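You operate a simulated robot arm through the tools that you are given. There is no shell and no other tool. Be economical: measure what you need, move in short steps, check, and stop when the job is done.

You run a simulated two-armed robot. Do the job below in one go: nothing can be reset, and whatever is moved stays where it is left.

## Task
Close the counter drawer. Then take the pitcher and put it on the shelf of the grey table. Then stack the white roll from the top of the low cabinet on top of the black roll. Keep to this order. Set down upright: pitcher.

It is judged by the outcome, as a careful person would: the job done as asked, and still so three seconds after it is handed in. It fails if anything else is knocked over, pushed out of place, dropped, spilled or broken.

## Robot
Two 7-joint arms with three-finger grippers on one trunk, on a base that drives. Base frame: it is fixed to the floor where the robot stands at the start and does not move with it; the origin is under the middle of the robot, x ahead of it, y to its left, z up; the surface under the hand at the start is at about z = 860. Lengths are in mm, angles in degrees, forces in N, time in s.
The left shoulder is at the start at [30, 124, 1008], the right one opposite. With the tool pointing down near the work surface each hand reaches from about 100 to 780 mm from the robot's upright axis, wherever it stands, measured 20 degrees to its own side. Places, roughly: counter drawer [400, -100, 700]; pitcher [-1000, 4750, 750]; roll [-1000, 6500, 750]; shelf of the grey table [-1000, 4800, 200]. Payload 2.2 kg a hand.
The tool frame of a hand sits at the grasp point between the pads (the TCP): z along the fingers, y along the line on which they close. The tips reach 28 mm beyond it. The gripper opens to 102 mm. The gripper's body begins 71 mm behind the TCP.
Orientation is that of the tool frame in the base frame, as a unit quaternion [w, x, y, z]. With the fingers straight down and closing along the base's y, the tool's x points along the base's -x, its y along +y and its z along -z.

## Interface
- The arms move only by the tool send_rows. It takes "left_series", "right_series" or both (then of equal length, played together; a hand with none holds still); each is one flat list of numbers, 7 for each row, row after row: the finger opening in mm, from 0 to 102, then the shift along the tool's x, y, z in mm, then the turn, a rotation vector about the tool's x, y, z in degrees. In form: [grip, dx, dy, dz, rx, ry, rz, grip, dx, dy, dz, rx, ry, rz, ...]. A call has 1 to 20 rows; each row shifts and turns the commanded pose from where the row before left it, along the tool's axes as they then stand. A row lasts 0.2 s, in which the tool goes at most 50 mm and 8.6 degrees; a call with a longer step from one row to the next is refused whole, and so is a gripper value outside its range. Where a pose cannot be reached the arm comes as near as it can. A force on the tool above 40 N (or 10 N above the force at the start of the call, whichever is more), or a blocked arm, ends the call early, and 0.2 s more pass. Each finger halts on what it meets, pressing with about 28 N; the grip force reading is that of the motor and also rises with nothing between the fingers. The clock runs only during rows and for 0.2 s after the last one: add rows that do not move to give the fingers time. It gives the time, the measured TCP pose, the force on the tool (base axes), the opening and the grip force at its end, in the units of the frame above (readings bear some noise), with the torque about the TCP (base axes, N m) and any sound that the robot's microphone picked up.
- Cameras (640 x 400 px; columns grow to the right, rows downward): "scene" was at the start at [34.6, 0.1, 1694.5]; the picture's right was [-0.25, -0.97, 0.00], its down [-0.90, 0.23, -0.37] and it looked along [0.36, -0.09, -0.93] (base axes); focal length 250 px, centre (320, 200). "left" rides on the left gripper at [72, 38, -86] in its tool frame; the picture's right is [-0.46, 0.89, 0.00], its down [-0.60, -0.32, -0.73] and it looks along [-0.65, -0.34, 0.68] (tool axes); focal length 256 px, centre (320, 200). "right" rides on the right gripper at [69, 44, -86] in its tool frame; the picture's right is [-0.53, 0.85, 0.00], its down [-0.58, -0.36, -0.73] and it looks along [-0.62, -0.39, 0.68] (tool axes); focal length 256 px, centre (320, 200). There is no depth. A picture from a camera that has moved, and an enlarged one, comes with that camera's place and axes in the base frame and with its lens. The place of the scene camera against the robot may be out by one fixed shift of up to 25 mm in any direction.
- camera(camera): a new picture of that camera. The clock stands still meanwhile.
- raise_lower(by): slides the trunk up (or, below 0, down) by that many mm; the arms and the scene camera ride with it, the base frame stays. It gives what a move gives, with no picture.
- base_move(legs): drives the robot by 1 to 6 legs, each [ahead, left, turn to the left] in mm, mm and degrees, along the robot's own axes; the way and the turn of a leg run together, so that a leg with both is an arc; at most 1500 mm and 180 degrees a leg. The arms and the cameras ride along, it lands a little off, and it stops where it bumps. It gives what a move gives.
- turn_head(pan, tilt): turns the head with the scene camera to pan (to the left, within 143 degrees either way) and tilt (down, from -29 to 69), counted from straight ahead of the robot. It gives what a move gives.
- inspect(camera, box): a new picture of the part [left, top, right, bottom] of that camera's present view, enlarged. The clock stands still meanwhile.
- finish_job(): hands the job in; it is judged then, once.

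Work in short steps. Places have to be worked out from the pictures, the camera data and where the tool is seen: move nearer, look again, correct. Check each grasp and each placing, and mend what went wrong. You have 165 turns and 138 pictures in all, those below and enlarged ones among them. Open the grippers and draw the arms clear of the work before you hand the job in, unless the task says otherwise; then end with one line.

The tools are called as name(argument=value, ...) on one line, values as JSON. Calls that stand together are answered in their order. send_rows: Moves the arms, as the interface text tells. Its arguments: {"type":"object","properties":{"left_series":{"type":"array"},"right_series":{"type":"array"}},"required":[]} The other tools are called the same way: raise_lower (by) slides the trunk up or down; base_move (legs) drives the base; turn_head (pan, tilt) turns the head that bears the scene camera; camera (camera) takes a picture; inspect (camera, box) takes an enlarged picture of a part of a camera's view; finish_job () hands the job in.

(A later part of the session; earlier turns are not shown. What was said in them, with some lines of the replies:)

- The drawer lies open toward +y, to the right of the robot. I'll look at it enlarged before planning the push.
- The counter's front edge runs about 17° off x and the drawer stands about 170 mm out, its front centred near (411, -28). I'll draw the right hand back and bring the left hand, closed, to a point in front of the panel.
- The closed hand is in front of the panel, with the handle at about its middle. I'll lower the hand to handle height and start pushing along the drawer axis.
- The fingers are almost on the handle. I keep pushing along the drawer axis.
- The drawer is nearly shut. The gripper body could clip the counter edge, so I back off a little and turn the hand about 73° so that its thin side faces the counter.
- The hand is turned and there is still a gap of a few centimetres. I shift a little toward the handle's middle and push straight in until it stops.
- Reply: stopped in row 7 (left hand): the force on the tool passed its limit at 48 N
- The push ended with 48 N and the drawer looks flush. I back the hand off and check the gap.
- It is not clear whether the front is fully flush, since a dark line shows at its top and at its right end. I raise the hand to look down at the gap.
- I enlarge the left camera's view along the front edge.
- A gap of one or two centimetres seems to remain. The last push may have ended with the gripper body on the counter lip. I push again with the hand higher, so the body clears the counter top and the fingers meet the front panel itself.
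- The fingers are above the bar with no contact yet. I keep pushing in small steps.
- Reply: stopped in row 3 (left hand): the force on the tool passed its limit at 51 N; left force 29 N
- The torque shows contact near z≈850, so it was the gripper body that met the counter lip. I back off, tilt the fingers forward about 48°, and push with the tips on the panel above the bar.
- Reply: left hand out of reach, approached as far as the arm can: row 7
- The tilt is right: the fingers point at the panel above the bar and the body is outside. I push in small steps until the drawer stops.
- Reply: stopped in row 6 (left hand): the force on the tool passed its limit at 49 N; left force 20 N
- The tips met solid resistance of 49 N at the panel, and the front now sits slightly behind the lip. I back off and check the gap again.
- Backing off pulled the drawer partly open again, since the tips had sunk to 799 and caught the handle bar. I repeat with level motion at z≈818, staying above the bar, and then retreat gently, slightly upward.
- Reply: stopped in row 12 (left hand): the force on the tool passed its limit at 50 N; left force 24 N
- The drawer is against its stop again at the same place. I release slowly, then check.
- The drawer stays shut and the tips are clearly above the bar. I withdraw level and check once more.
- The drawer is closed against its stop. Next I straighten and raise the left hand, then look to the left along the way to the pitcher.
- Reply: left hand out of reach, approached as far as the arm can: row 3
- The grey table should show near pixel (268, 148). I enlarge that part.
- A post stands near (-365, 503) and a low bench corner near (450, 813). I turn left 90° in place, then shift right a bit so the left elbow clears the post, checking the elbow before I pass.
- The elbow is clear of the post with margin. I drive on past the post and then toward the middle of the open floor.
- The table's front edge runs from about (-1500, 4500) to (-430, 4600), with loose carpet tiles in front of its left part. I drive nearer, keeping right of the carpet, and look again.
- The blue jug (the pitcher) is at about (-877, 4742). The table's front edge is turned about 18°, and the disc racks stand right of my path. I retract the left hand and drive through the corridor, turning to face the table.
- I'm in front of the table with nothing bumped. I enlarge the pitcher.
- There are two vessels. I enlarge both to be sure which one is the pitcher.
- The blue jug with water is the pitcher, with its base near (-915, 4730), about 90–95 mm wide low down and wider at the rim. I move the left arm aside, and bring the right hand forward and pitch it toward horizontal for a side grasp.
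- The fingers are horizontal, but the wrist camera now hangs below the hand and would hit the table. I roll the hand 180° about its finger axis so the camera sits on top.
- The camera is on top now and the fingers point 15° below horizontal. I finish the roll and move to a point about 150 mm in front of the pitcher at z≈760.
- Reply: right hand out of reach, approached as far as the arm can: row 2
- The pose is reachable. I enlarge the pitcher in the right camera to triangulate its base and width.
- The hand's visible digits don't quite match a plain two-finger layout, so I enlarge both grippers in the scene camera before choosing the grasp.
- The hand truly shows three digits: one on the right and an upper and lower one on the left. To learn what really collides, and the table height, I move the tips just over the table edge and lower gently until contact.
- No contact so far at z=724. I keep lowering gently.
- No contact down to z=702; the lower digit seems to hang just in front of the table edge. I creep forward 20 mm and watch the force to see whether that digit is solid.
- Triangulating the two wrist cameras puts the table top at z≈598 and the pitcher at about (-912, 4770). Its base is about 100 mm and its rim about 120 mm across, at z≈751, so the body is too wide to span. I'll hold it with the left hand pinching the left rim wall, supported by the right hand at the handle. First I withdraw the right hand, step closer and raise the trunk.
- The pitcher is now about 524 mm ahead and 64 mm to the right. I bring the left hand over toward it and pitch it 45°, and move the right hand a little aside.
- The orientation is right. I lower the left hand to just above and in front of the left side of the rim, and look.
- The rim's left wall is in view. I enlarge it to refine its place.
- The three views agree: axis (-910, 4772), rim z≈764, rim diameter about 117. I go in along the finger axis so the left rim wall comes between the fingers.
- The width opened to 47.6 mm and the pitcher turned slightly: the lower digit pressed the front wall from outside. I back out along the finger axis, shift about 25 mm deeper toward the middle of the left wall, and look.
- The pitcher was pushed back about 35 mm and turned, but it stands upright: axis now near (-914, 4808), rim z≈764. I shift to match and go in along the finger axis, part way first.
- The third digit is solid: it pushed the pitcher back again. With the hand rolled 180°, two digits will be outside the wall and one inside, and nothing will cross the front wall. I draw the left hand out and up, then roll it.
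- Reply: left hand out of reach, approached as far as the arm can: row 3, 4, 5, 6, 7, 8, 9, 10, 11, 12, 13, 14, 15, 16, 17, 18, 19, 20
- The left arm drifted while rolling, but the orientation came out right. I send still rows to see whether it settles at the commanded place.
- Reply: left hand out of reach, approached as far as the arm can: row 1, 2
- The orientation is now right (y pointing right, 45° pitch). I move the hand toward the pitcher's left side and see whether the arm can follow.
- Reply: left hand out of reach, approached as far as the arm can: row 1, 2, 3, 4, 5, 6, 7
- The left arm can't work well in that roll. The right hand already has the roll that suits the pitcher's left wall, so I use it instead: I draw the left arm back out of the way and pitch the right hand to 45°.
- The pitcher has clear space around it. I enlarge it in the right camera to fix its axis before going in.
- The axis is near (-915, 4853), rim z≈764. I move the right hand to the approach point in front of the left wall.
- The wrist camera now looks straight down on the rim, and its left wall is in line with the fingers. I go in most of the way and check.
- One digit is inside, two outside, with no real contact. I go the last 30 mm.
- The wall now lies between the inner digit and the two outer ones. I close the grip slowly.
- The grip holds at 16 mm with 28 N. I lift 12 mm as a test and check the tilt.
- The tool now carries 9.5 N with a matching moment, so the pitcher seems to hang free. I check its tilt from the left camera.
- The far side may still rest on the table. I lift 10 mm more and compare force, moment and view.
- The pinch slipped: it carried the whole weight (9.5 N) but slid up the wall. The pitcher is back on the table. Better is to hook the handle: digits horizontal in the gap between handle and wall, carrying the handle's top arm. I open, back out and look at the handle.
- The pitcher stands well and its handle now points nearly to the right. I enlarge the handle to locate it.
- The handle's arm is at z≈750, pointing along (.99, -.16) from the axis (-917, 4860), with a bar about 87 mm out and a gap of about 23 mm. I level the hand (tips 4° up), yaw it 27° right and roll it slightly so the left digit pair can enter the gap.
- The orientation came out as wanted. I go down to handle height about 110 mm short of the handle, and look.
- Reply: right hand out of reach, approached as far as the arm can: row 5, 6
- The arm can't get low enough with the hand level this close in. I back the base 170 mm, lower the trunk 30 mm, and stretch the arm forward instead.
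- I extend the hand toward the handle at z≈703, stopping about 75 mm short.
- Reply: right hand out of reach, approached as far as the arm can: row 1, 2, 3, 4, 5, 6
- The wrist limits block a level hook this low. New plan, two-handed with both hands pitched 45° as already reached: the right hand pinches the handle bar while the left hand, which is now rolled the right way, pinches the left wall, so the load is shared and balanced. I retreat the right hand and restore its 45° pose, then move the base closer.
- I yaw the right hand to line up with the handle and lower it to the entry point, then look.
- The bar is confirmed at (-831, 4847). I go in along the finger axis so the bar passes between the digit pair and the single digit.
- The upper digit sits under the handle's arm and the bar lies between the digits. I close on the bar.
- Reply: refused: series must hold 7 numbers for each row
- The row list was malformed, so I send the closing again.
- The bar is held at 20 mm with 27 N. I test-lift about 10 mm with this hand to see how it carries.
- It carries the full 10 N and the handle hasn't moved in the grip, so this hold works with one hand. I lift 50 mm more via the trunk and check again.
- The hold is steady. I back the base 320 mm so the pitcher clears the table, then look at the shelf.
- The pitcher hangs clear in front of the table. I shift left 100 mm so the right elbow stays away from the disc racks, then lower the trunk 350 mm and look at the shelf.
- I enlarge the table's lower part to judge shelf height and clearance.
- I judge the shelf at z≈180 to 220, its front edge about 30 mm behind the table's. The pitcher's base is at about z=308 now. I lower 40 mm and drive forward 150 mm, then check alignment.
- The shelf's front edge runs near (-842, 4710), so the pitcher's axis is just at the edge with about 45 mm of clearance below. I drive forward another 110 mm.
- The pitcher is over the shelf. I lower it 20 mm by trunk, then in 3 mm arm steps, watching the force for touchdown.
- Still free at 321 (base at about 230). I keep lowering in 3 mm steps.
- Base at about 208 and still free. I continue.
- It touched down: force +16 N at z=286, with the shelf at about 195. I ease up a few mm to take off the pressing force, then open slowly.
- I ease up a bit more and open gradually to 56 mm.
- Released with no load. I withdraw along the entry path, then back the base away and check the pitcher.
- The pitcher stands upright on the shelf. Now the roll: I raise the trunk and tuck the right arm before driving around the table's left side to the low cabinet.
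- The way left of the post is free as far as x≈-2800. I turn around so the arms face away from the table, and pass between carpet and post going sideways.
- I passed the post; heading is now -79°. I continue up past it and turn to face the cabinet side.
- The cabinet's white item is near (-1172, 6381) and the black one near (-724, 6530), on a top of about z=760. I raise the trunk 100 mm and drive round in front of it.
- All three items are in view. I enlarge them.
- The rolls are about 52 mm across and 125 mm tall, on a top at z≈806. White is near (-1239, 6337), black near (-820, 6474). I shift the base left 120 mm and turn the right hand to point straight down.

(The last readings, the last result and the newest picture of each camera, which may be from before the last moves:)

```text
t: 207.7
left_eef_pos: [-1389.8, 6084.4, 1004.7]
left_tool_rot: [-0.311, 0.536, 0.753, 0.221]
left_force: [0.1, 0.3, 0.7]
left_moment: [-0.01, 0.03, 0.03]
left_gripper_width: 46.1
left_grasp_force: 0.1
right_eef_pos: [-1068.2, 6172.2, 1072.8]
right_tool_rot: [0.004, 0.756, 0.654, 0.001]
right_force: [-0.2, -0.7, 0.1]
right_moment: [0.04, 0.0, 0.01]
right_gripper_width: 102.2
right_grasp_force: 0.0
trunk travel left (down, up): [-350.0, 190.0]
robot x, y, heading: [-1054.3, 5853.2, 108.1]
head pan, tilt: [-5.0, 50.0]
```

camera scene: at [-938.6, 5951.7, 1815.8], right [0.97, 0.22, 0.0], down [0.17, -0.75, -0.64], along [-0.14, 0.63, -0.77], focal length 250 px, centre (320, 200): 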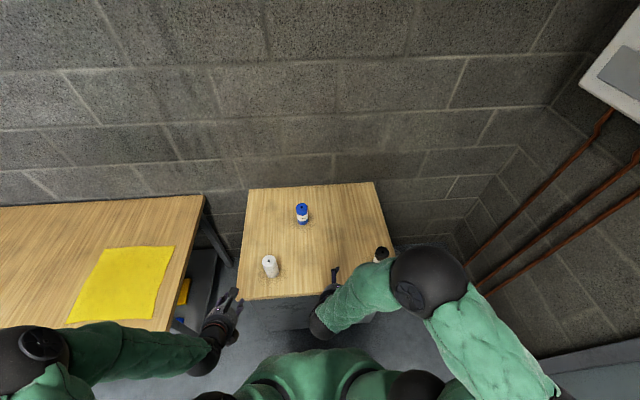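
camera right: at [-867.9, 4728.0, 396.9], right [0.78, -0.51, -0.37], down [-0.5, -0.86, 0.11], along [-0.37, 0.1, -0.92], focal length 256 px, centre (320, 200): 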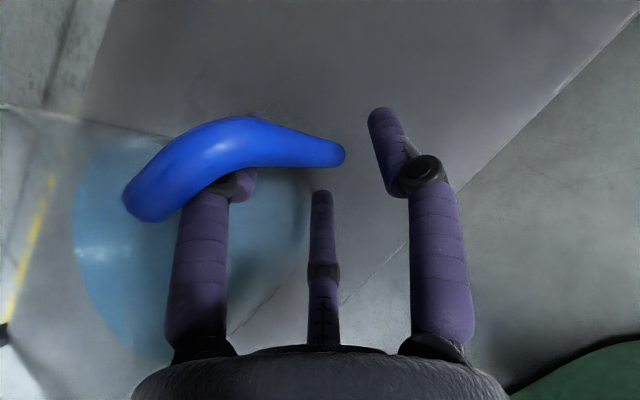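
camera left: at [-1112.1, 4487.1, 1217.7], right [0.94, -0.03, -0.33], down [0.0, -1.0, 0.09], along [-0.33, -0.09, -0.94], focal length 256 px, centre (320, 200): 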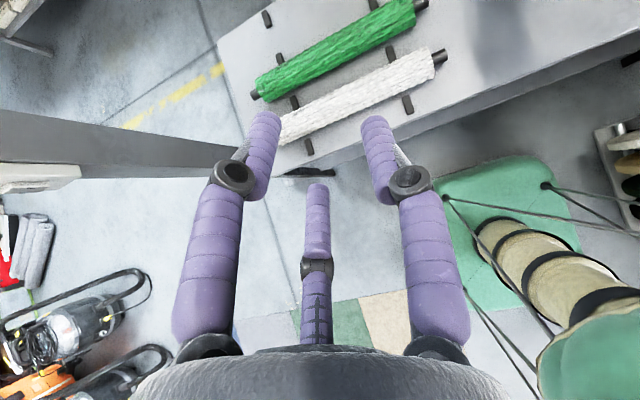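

The hand points straight down. I move it above the white roll at z≈1010 and look.

send_rows(right_series=[102, 23, -32, 10.5, 0, 0, 0, 102, 23, -32, 10.5, 0, 0, 0, 102, 23, -32, 10.5, 0, 0, 0, 102, 23, -32, 10.5, 0, 0, 0, 102, 23, -32, 10.5, 0, 0, 0, 102, 23, -32, 10.5, 0, 0, 0])

camera(camera="right")

inspect(camera="scene", box=[240, 180, 480, 330])

```text
t: 209.1
left_eef_pos: [-1392.0, 6085.3, 1006.1]
left_tool_rot: [-0.311, 0.536, 0.753, 0.222]
left_force: [-0.7, -0.3, -0.6]
left_moment: [0.0, 0.01, 0.0]
left_gripper_width: 46.1
left_grasp_force: 0.1
right_eef_pos: [-1240.5, 6337.2, 1008.9]
right_tool_rot: [0.005, 0.756, 0.654, 0.002]
right_force: [-0.3, 0.4, 0.4]
right_moment: [-0.02, -0.01, 0.0]
right_gripper_width: 102.2
right_grasp_force: 0.0
trunk travel left (down, up): [-350.0, 190.0]
robot x, y, heading: [-1050.5, 5851.8, 108.2]
head pan, tilt: [-5.0, 50.0]
```

```text
18 pictures are left
camera right: at [-1188.0, 6399.6, 1094.0], right [0.76, -0.65, 0.01], down [-0.45, -0.51, 0.73], along [-0.47, -0.56, -0.68], focal length 256 px, centre (320, 200)
```

right: 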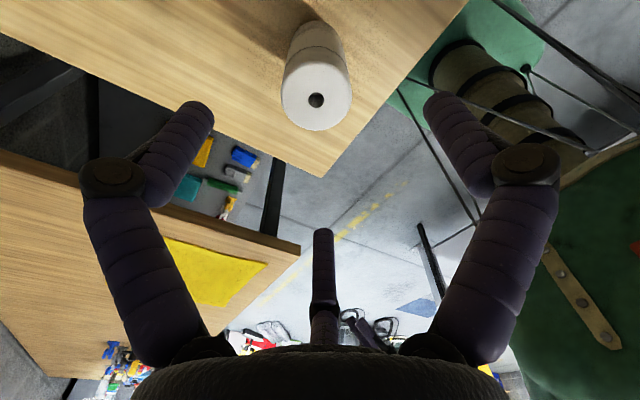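

```text
2.67 times, centred on (360, 255) of scene
camera zoom: at [-1051.4, 5916.9, 1815.6], right [0.97, 0.23, 0.0], down [0.17, -0.75, -0.64], along [-0.14, 0.63, -0.77], focal length 666 px, centre (213, 53)
```

zoom: 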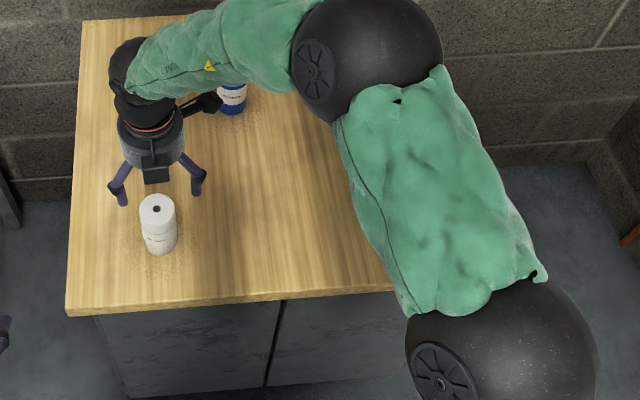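

The white roll's top lies directly under the hand's axis. I lower to z≈891 and close on it.

send_rows(right_series=[102, 2, 0, 40, 0, 0, 0, 102, 0, 0, 40, 0, 0, 0, 102, 0, 0, 20, 0, 0, 0, 102, 0, 0, 18, 0, 0, 0, 85, 0, 0, 0, 0, 0, 0, 70, 0, 0, 0, 0, 0, 0, 55, 0, 0, 0, 0, 0, 0, 40, 0, 0, 0, 0, 0, 0, 30, 0, 0, 0, 0, 0, 0, 20, 0, 0, 0, 0, 0, 0, 20, 0, 0, 0, 0, 0, 0])

camera(camera="right")

```text
t: 211.5
left_eef_pos: [-1390.4, 6083.9, 1005.4]
left_tool_rot: [-0.311, 0.536, 0.753, 0.222]
left_force: [0.5, -0.4, -0.2]
left_moment: [0.01, 0.02, -0.02]
left_gripper_width: 46.0
left_grasp_force: 0.1
right_eef_pos: [-1237.4, 6337.5, 892.1]
right_tool_rot: [0.003, 0.756, 0.654, 0.001]
right_force: [1.4, 0.8, 1.3]
right_moment: [0.1, -0.05, -0.02]
right_gripper_width: 51.4
right_grasp_force: 27.3
trunk travel left (down, up): [-350.0, 190.0]
robot x, y, heading: [-1051.2, 5853.8, 108.1]
head pan, tilt: [-5.0, 50.0]
```

```text
16 pictures are left
camera right: at [-1184.6, 6400.8, 977.8], right [0.76, -0.65, 0.01], down [-0.45, -0.51, 0.73], along [-0.47, -0.56, -0.68], focal length 256 px, centre (320, 200)
```

right: 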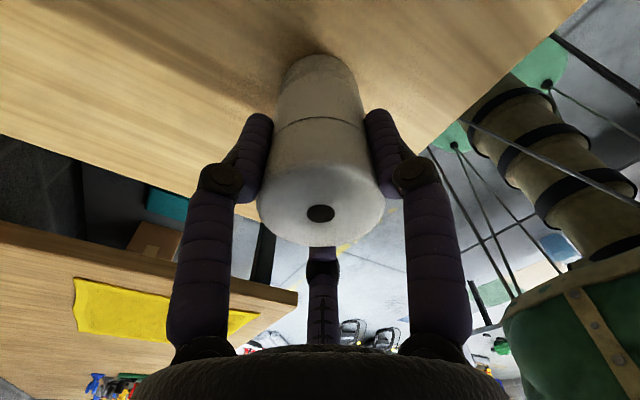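

The roll is held at 51 mm, its top about 13 mm above the TCP. I lift it 190 mm and check.

send_rows(right_series=[20, 0, 0, -10, 0, 0, 0, 20, 0, 0, -30, 0, 0, 0, 20, 0, 0, -40, 0, 0, 0, 20, 0, 0, -40, 0, 0, 0, 20, 0, 0, -40, 0, 0, 0, 20, 0, 0, -30, 0, 0, 0])

camera(camera="scene")

```text
t: 212.9
left_eef_pos: [-1390.9, 6083.5, 1005.4]
left_tool_rot: [-0.312, 0.536, 0.753, 0.221]
left_force: [0.2, -0.6, 0.0]
left_moment: [0.0, -0.02, 0.0]
left_gripper_width: 45.9
left_grasp_force: 0.0
right_eef_pos: [-1238.0, 6340.6, 1084.4]
right_tool_rot: [0.004, 0.756, 0.654, 0.001]
right_force: [0.6, -0.7, -2.0]
right_moment: [0.04, -0.01, 0.01]
right_gripper_width: 51.4
right_grasp_force: 27.8
trunk travel left (down, up): [-350.0, 190.0]
robot x, y, heading: [-1053.9, 5858.9, 108.1]
head pan, tilt: [-5.0, 50.0]
```

```text
15 pictures are left
camera scene: at [-1049.9, 5915.1, 1815.7], right [0.97, 0.23, 0.0], down [0.17, -0.75, -0.64], along [-0.15, 0.63, -0.77], focal length 250 px, centre (320, 200)
```

scene: 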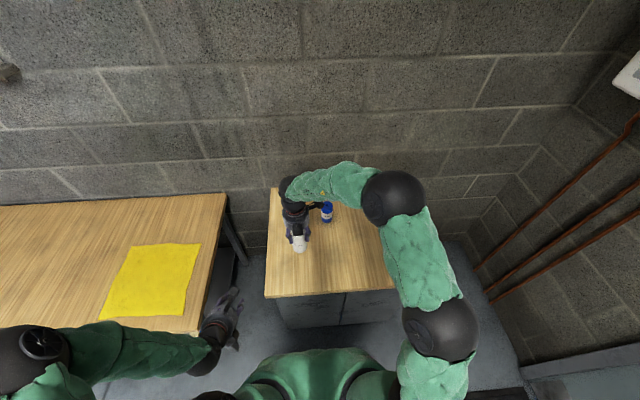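

The white roll hangs safely from the hand. I carry it over toward the black roll, estimated at (-808, 6475), at z≈1110, and look down with the wrist camera.

send_rows(right_series=[20, 19.5, 40.6, -2.6, 0, 0, 0, 20, 19.5, 40.6, -2.6, 0, 0, 0, 20, 19.5, 40.6, -2.6, 0, 0, 0, 20, 19.5, 40.6, -2.6, 0, 0, 0, 20, 19.5, 40.6, -2.6, 0, 0, 0, 20, 19.5, 40.6, -2.6, 0, 0, 0, 20, 19.5, 40.6, -2.6, 0, 0, 0, 20, 19.5, 40.6, -2.6, 0, 0, 0, 20, 19.5, 40.6, -2.6, 0, 0, 0, 20, 19.5, 40.6, -2.6, 0, 0, 0])

camera(camera="right")

camera(camera="scene")

```text
t: 215.1
left_eef_pos: [-1389.5, 6084.2, 1006.2]
left_tool_rot: [-0.312, 0.536, 0.753, 0.221]
left_force: [0.5, -0.7, 0.2]
left_moment: [0.0, -0.01, -0.01]
left_gripper_width: 45.9
left_grasp_force: 0.0
right_eef_pos: [-808.8, 6472.6, 1103.7]
right_tool_rot: [0.004, 0.756, 0.654, 0.0]
right_force: [-0.1, -0.5, -2.2]
right_moment: [-0.05, 0.03, -0.02]
right_gripper_width: 51.4
right_grasp_force: 28.3
trunk travel left (down, up): [-350.0, 190.0]
robot x, y, heading: [-1051.9, 5855.7, 108.3]
head pan, tilt: [-5.0, 50.0]
```

```text
14 pictures are left
camera right: at [-756.6, 6535.2, 1189.9], right [0.76, -0.65, 0.01], down [-0.45, -0.51, 0.73], along [-0.47, -0.56, -0.68], focal length 256 px, centre (320, 200)
```

right: 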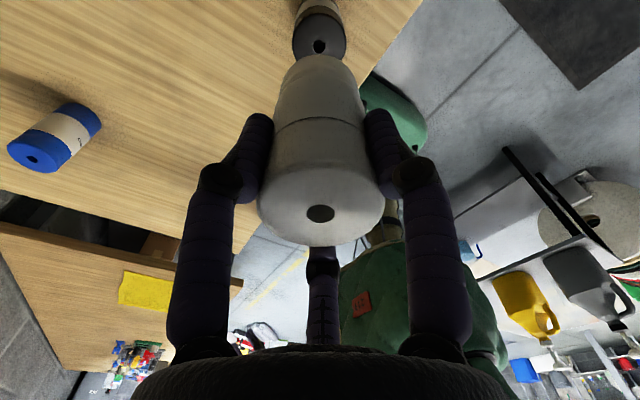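

```text
13 pictures are left
camera scene: at [-1048.1, 5916.2, 1815.7], right [0.97, 0.23, 0.0], down [0.17, -0.75, -0.64], along [-0.15, 0.63, -0.77], focal length 250 px, centre (320, 200)
```

scene: 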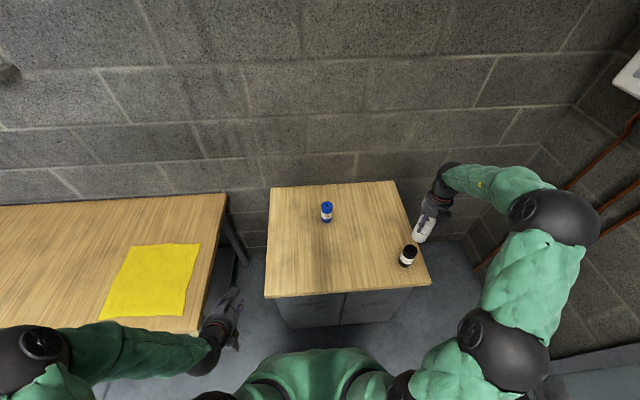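

The black roll's hole lines up with the held roll in the wrist view. I check the other axis with an enlarged scene view.

inspect(camera="scene", box=[370, 200, 460, 290])

inspect(camera="right", box=[260, 0, 380, 120])

```text
4.44 times, centred on (415, 245) of scene
camera zoom: at [-1048.1, 5916.2, 1815.7], right [0.97, 0.23, 0.0], down [0.17, -0.75, -0.64], along [-0.15, 0.63, -0.77], focal length 1110 px, centre (-102, 0)
```

zoom: 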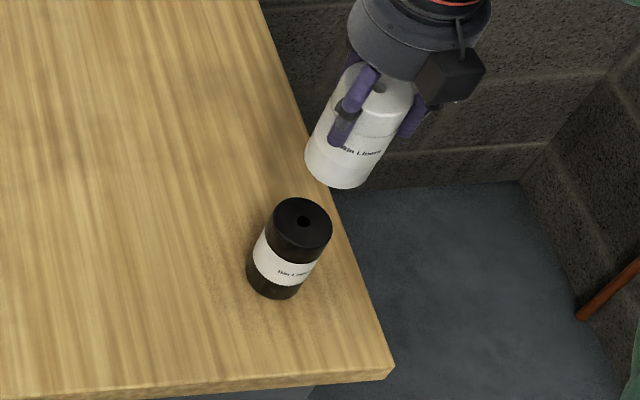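

```text
3.33 times, centred on (320, 60) of right
camera zoom: at [-756.6, 6535.2, 1189.9], right [0.76, -0.65, 0.01], down [-0.45, -0.51, 0.73], along [-0.47, -0.56, -0.68], focal length 853 px, centre (320, 667)
```

zoom: 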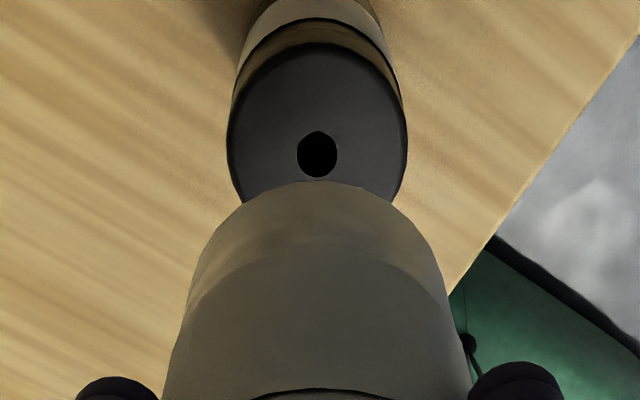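

The offset is within about 3 mm. I estimate contact at TCP z≈1009, so I descend to about 1024 and check.

send_rows(right_series=[20, 0, 1.5, 20, 0, 0, 0, 20, 0, 0, 20, 0, 0, 0, 20, 0, 0, 20, 0, 0, 0, 20, 0, 0, 12, 0, 0, 0, 20, 0, 0, 6, 0, 0, 0, 20, 0, 0, 0, 0, 0, 0])

inspect(camera="scene", box=[370, 200, 460, 290])

```text
t: 216.5
left_eef_pos: [-1390.2, 6084.7, 1005.8]
left_tool_rot: [-0.311, 0.536, 0.753, 0.221]
left_force: [0.4, -0.1, -0.8]
left_moment: [0.03, -0.02, 0.0]
left_gripper_width: 46.0
left_grasp_force: 0.1
right_eef_pos: [-808.1, 6472.3, 1031.5]
right_tool_rot: [0.003, 0.757, 0.653, 0.001]
right_force: [0.9, 0.0, -2.0]
right_moment: [0.0, -0.02, 0.0]
right_gripper_width: 51.3
right_grasp_force: 27.6
trunk travel left (down, up): [-350.0, 190.0]
robot x, y, heading: [-1048.0, 5854.5, 107.9]
head pan, tilt: [-5.0, 50.0]
```

```text
4.44 times, centred on (415, 245) of scene
camera zoom: at [-1049.7, 5915.6, 1815.7], right [0.97, 0.23, 0.0], down [0.17, -0.75, -0.64], along [-0.15, 0.63, -0.77], focal length 1110 px, centre (-102, 0)
```

zoom: 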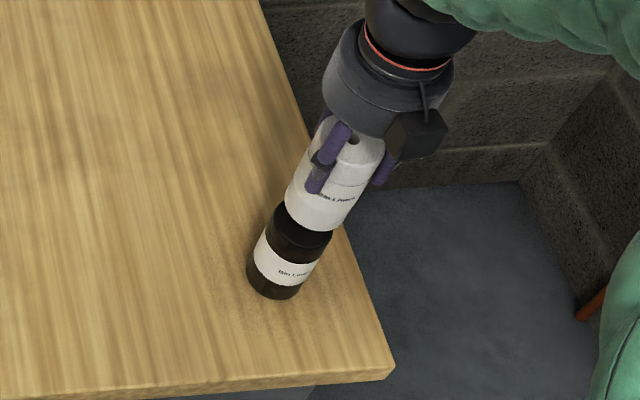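

Close above now. I check the alignment from the wrist camera as well.

inspect(camera="right", box=[250, 0, 400, 120])

```text
3.33 times, centred on (325, 60) of right
camera zoom: at [-754.8, 6535.6, 1117.2], right [0.76, -0.65, 0.01], down [-0.45, -0.51, 0.73], along [-0.47, -0.56, -0.68], focal length 853 px, centre (303, 667)
```

zoom: 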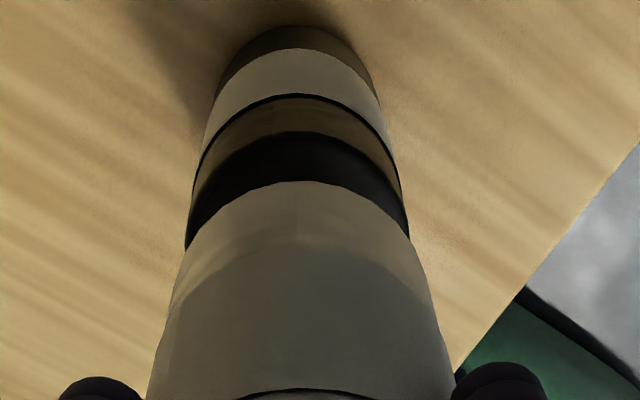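

Both views show alignment within a few mm and a gap of about 19 mm. I lower to just above and then in 1.5 mm steps.

send_rows(right_series=[20, 0, 0, 6, 0, 0, 0, 20, 0, 0, 6, 0, 0, 0, 20, 0, 0, 1.5, 0, 0, 0, 20, 0, 0, 1.5, 0, 0, 0, 20, 0, 0, 1.5, 0, 0, 0, 20, 0, 0, 0, 0, 0, 0])

```text
t: 217.9
left_eef_pos: [-1390.0, 6083.4, 1006.3]
left_tool_rot: [-0.312, 0.536, 0.752, 0.222]
left_force: [0.1, -0.3, -0.1]
left_moment: [0.0, 0.01, 0.0]
left_gripper_width: 46.1
left_grasp_force: 0.1
right_eef_pos: [-808.3, 6474.5, 1013.8]
right_tool_rot: [0.003, 0.757, 0.654, 0.002]
right_force: [0.4, 0.1, -1.7]
right_moment: [0.0, -0.01, 0.0]
right_gripper_width: 51.6
right_grasp_force: 28.0
trunk travel left (down, up): [-350.0, 190.0]
robot x, y, heading: [-1051.2, 5855.3, 108.0]
head pan, tilt: [-5.0, 50.0]
```

Still hanging free. I take a few more small steps.

send_rows(right_series=[20, 0, 0, 1.5, 0, 0, 0, 20, 0, 0, 1.5, 0, 0, 0, 20, 0, 0, 1.5, 0, 0, 0, 20, 0, 0, 0, 0, 0, 0])

```text
t: 218.9
left_eef_pos: [-1389.5, 6083.5, 1005.6]
left_tool_rot: [-0.311, 0.536, 0.753, 0.221]
left_force: [0.2, -0.7, -0.1]
left_moment: [0.0, -0.03, 0.0]
left_gripper_width: 45.9
left_grasp_force: 0.1
right_eef_pos: [-806.4, 6473.1, 1009.3]
right_tool_rot: [0.004, 0.756, 0.654, 0.0]
right_force: [-0.9, -0.1, -2.5]
right_moment: [0.01, -0.02, 0.03]
right_gripper_width: 51.4
right_grasp_force: 27.6
trunk travel left (down, up): [-350.0, 190.0]
robot x, y, heading: [-1051.3, 5857.5, 108.3]
head pan, tilt: [-5.0, 50.0]
```

Still free at 1009. I continue and look at the gap.

send_rows(right_series=[20, 0, 0, 1.5, 0, 0, 0, 20, 0, 0, 1.5, 0, 0, 0, 20, 0, 0, 0, 0, 0, 0])

inspect(camera="scene", box=[385, 215, 445, 275])

```text
t: 219.7
left_eef_pos: [-1391.2, 6083.9, 1007.0]
left_tool_rot: [-0.312, 0.536, 0.753, 0.221]
left_force: [-0.8, -0.3, 0.9]
left_moment: [-0.01, 0.0, -0.03]
left_gripper_width: 46.2
left_grasp_force: 0.1
right_eef_pos: [-805.2, 6472.3, 1006.7]
right_tool_rot: [0.003, 0.756, 0.655, 0.001]
right_force: [0.8, -0.1, -1.4]
right_moment: [0.01, 0.02, 0.01]
right_gripper_width: 51.4
right_grasp_force: 28.1
trunk travel left (down, up): [-350.0, 190.0]
robot x, y, heading: [-1048.8, 5852.1, 108.0]
head pan, tilt: [-5.0, 50.0]
```

```text
6.67 times, centred on (415, 245) of scene
camera zoom: at [-1049.8, 5915.7, 1815.7], right [0.97, 0.23, 0.0], down [0.17, -0.75, -0.64], along [-0.15, 0.63, -0.77], focal length 1665 px, centre (-313, -100)
```

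zoom: 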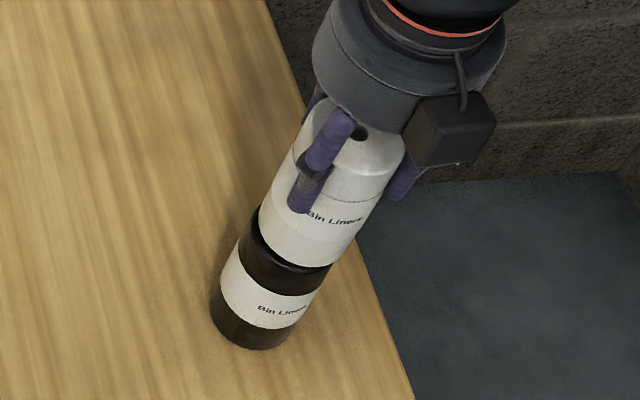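

The white roll sits about 4 to 5 mm right of the black one's centre. I correct 4 mm to the left and keep lowering in 1 mm steps.

send_rows(right_series=[20, 0, 0, -2, 0, 0, 0, 20, -1.5, -4, 0, 0, 0, 0, 20, 0, 0, 2, 0, 0, 0, 20, 0, 0, 1, 0, 0, 0, 20, 0, 0, 1, 0, 0, 0, 20, 0, 0, 0, 0, 0, 0])

```text
t: 221.1
left_eef_pos: [-1390.0, 6083.5, 1006.1]
left_tool_rot: [-0.311, 0.536, 0.753, 0.221]
left_force: [-0.1, 0.8, 0.3]
left_moment: [0.01, -0.01, 0.01]
left_gripper_width: 45.9
left_grasp_force: 0.0
right_eef_pos: [-809.8, 6473.2, 1004.4]
right_tool_rot: [0.003, 0.756, 0.655, 0.001]
right_force: [0.0, -0.3, -2.0]
right_moment: [-0.02, -0.03, 0.01]
right_gripper_width: 51.5
right_grasp_force: 28.3
trunk travel left (down, up): [-350.0, 190.0]
robot x, y, heading: [-1051.1, 5857.6, 108.1]
head pan, tilt: [-5.0, 50.0]
```

Still carrying the 2 N weight. More 1 mm steps.

send_rows(right_series=[20, 0, 0, 1, 0, 0, 0, 20, 0, 0, 1, 0, 0, 0, 20, 0, 0, 1, 0, 0, 0, 20, 0, 0, 0, 0, 0, 0])

```text
t: 222.1
left_eef_pos: [-1391.2, 6084.4, 1006.3]
left_tool_rot: [-0.311, 0.536, 0.753, 0.221]
left_force: [0.1, -0.1, -0.7]
left_moment: [0.02, -0.01, 0.02]
left_gripper_width: 45.9
left_grasp_force: 0.0
right_eef_pos: [-811.7, 6472.0, 1003.1]
right_tool_rot: [0.004, 0.757, 0.654, 0.002]
right_force: [1.6, -1.0, 5.1]
right_moment: [-0.14, -0.14, 0.01]
right_gripper_width: 51.1
right_grasp_force: 27.4
trunk travel left (down, up): [-350.0, 190.0]
robot x, y, heading: [-1049.4, 5854.4, 108.2]
head pan, tilt: [-5.0, 50.0]
```

Contact: force rose to +5 N. I check the stack before releasing.

inspect(camera="scene", box=[385, 215, 445, 275])

inspect(camera="right", box=[250, 0, 400, 120])

```text
6.67 times, centred on (415, 245) of scene
camera zoom: at [-1049.8, 5914.9, 1815.8], right [0.97, 0.23, 0.0], down [0.17, -0.75, -0.64], along [-0.15, 0.63, -0.77], focal length 1665 px, centre (-313, -100)
```

zoom: 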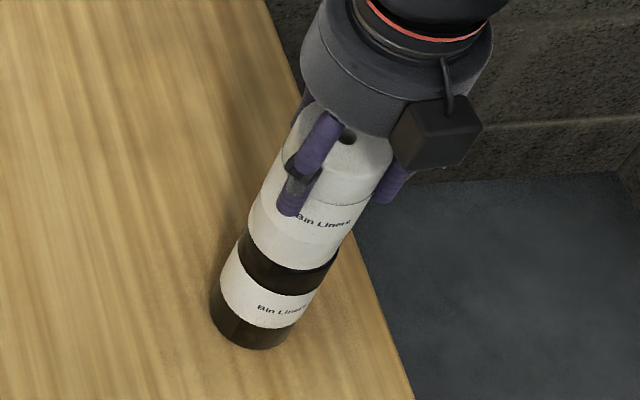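

```text
3.33 times, centred on (325, 60) of right
camera zoom: at [-758.3, 6535.1, 1088.0], right [0.76, -0.65, 0.01], down [-0.45, -0.52, 0.73], along [-0.47, -0.56, -0.68], focal length 853 px, centre (303, 667)
```

zoom: 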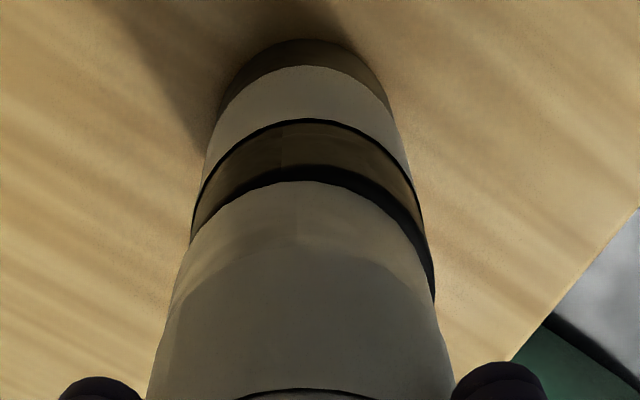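

The stack is aligned to within about 3 mm. I ease the press and open slowly.

send_rows(right_series=[20, 0, 0, -0.7, 0, 0, 0, 20, 0, 0, 0, 0, 0, 0, 50, 0, 0, 0, 0, 0, 0, 54, 0, 0, 0, 0, 0, 0, 58, 0, 0, 0, 0, 0, 0, 64, 0, 0, 0, 0, 0, 0, 74, 0, 0, 0, 0, 0, 0, 86, 0, 0, 0, 0, 0, 0, 100, 0, 0, 0, 0, 0, 0, 102, 0, 0, 0, 0, 0, 0])

inspect(camera="right", box=[200, 0, 440, 260])

```text
t: 224.3
left_eef_pos: [-1389.9, 6084.8, 1006.3]
left_tool_rot: [-0.311, 0.536, 0.753, 0.222]
left_force: [-1.1, 0.0, -0.6]
left_moment: [0.01, -0.01, -0.02]
left_gripper_width: 46.0
left_grasp_force: 0.1
right_eef_pos: [-810.7, 6472.6, 1002.6]
right_tool_rot: [0.004, 0.756, 0.654, 0.001]
right_force: [0.3, 0.3, -0.6]
right_moment: [0.0, 0.03, -0.02]
right_gripper_width: 101.9
right_grasp_force: 0.0
trunk travel left (down, up): [-350.0, 190.0]
robot x, y, heading: [-1049.9, 5857.7, 108.0]
head pan, tilt: [-5.0, 50.0]
```

```text
1.54 times, centred on (320, 130) of right
camera zoom: at [-758.2, 6535.0, 1087.7], right [0.76, -0.65, 0.01], down [-0.45, -0.51, 0.73], along [-0.47, -0.56, -0.68], focal length 394 px, centre (320, 308)
```

zoom: 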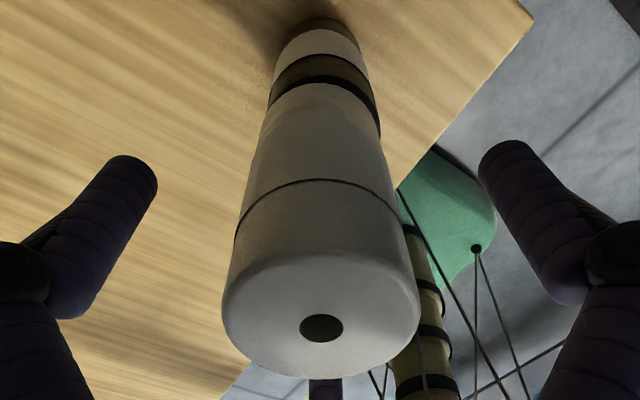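

The stack stands freely with the digits open. I withdraw straight up, then back, and back the base away a little.

send_rows(right_series=[102, 0, 0, -10, 0, 0, 0, 102, 0, 0, -25, 0, 0, 0, 102, 0, 0, -40, 0, 0, 0, 102, 0, 0, -40, 0, 0, 0, 102, 0, 0, -40, 0, 0, 0, 102, -30, 0, -20, 0, 0, 0, 102, -40, 0, 0, 0, 0, 0, 102, -40, 0, 0, 0, 0, 0, 102, -40, 0, 0, 0, 0, 0])

base_move(legs=[[-150, 0, 0]])

camera(camera="scene")

```text
t: 226.3
left_eef_pos: [-1390.3, 6083.3, 1006.8]
left_tool_rot: [-0.311, 0.537, 0.752, 0.223]
left_force: [0.6, 0.4, -0.2]
left_moment: [0.01, -0.01, -0.03]
left_gripper_width: 46.2
left_grasp_force: 0.1
right_eef_pos: [-832.8, 6322.0, 1177.7]
right_tool_rot: [0.003, 0.756, 0.654, 0.001]
right_force: [0.1, 0.1, 0.1]
right_moment: [0.0, -0.01, -0.02]
right_gripper_width: 101.9
right_grasp_force: 0.2
trunk travel left (down, up): [-350.0, 190.0]
robot x, y, heading: [-1049.4, 5854.6, 107.9]
head pan, tilt: [-5.0, 50.0]
```

```text
t: 227.7
left_eef_pos: [-1343.8, 5939.8, 1006.7]
left_tool_rot: [-0.312, 0.535, 0.753, 0.221]
left_force: [0.5, -0.9, 0.9]
left_moment: [0.05, -0.03, -0.02]
left_gripper_width: 45.8
left_grasp_force: 0.1
right_eef_pos: [-786.8, 6179.2, 1177.7]
right_tool_rot: [0.004, 0.756, 0.654, 0.002]
right_force: [0.4, -1.0, 0.2]
right_moment: [0.05, -0.01, 0.02]
right_gripper_width: 102.1
right_grasp_force: 0.0
trunk travel left (down, up): [-350.0, 190.0]
robot x, y, heading: [-1000.2, 5710.0, 108.4]
head pan, tilt: [-5.0, 50.0]
```

```text
4 pictures are left
camera scene: at [-1002.7, 5771.3, 1815.8], right [0.97, 0.23, 0.0], down [0.17, -0.75, -0.64], along [-0.15, 0.63, -0.77], focal length 250 px, centre (320, 200)
```

scene: 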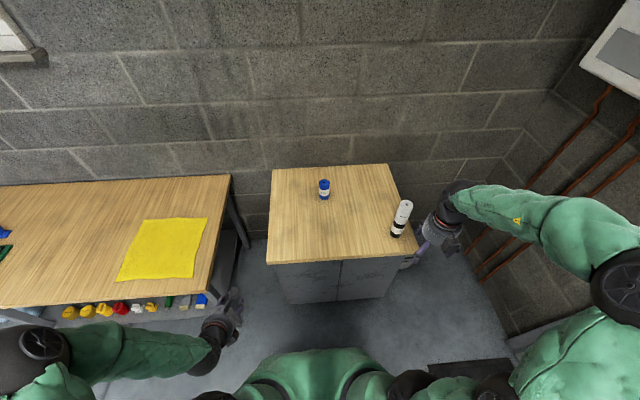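

The white roll stands on the black one. I open the left gripper too, then hand the job in.

send_rows(left_series=[65, 0, 0, 0, 0, 0, 0, 85, 0, 0, 0, 0, 0, 0, 102, 0, 0, 0, 0, 0, 0, 102, 0, 0, 0, 0, 0, 0])

finish_job()

```text
t: 228.7
left_eef_pos: [-1343.3, 5940.0, 1005.1]
left_tool_rot: [-0.312, 0.535, 0.754, 0.22]
left_force: [-0.3, -0.8, 0.1]
left_moment: [0.02, -0.03, -0.02]
left_gripper_width: 102.0
left_grasp_force: 0.0
right_eef_pos: [-788.2, 6180.7, 1176.4]
right_tool_rot: [0.004, 0.756, 0.655, 0.001]
right_force: [-0.2, 0.1, -0.5]
right_moment: [-0.04, -0.01, -0.03]
right_gripper_width: 102.0
right_grasp_force: 0.0
trunk travel left (down, up): [-350.0, 190.0]
robot x, y, heading: [-999.7, 5715.1, 108.2]
head pan, tilt: [-5.0, 50.0]
```

```text
The job is handed in.
```

The job is done and handed in: the counter drawer is closed, the pitcher stands upright on the grey table's shelf, and the white roll is stacked on the black roll.
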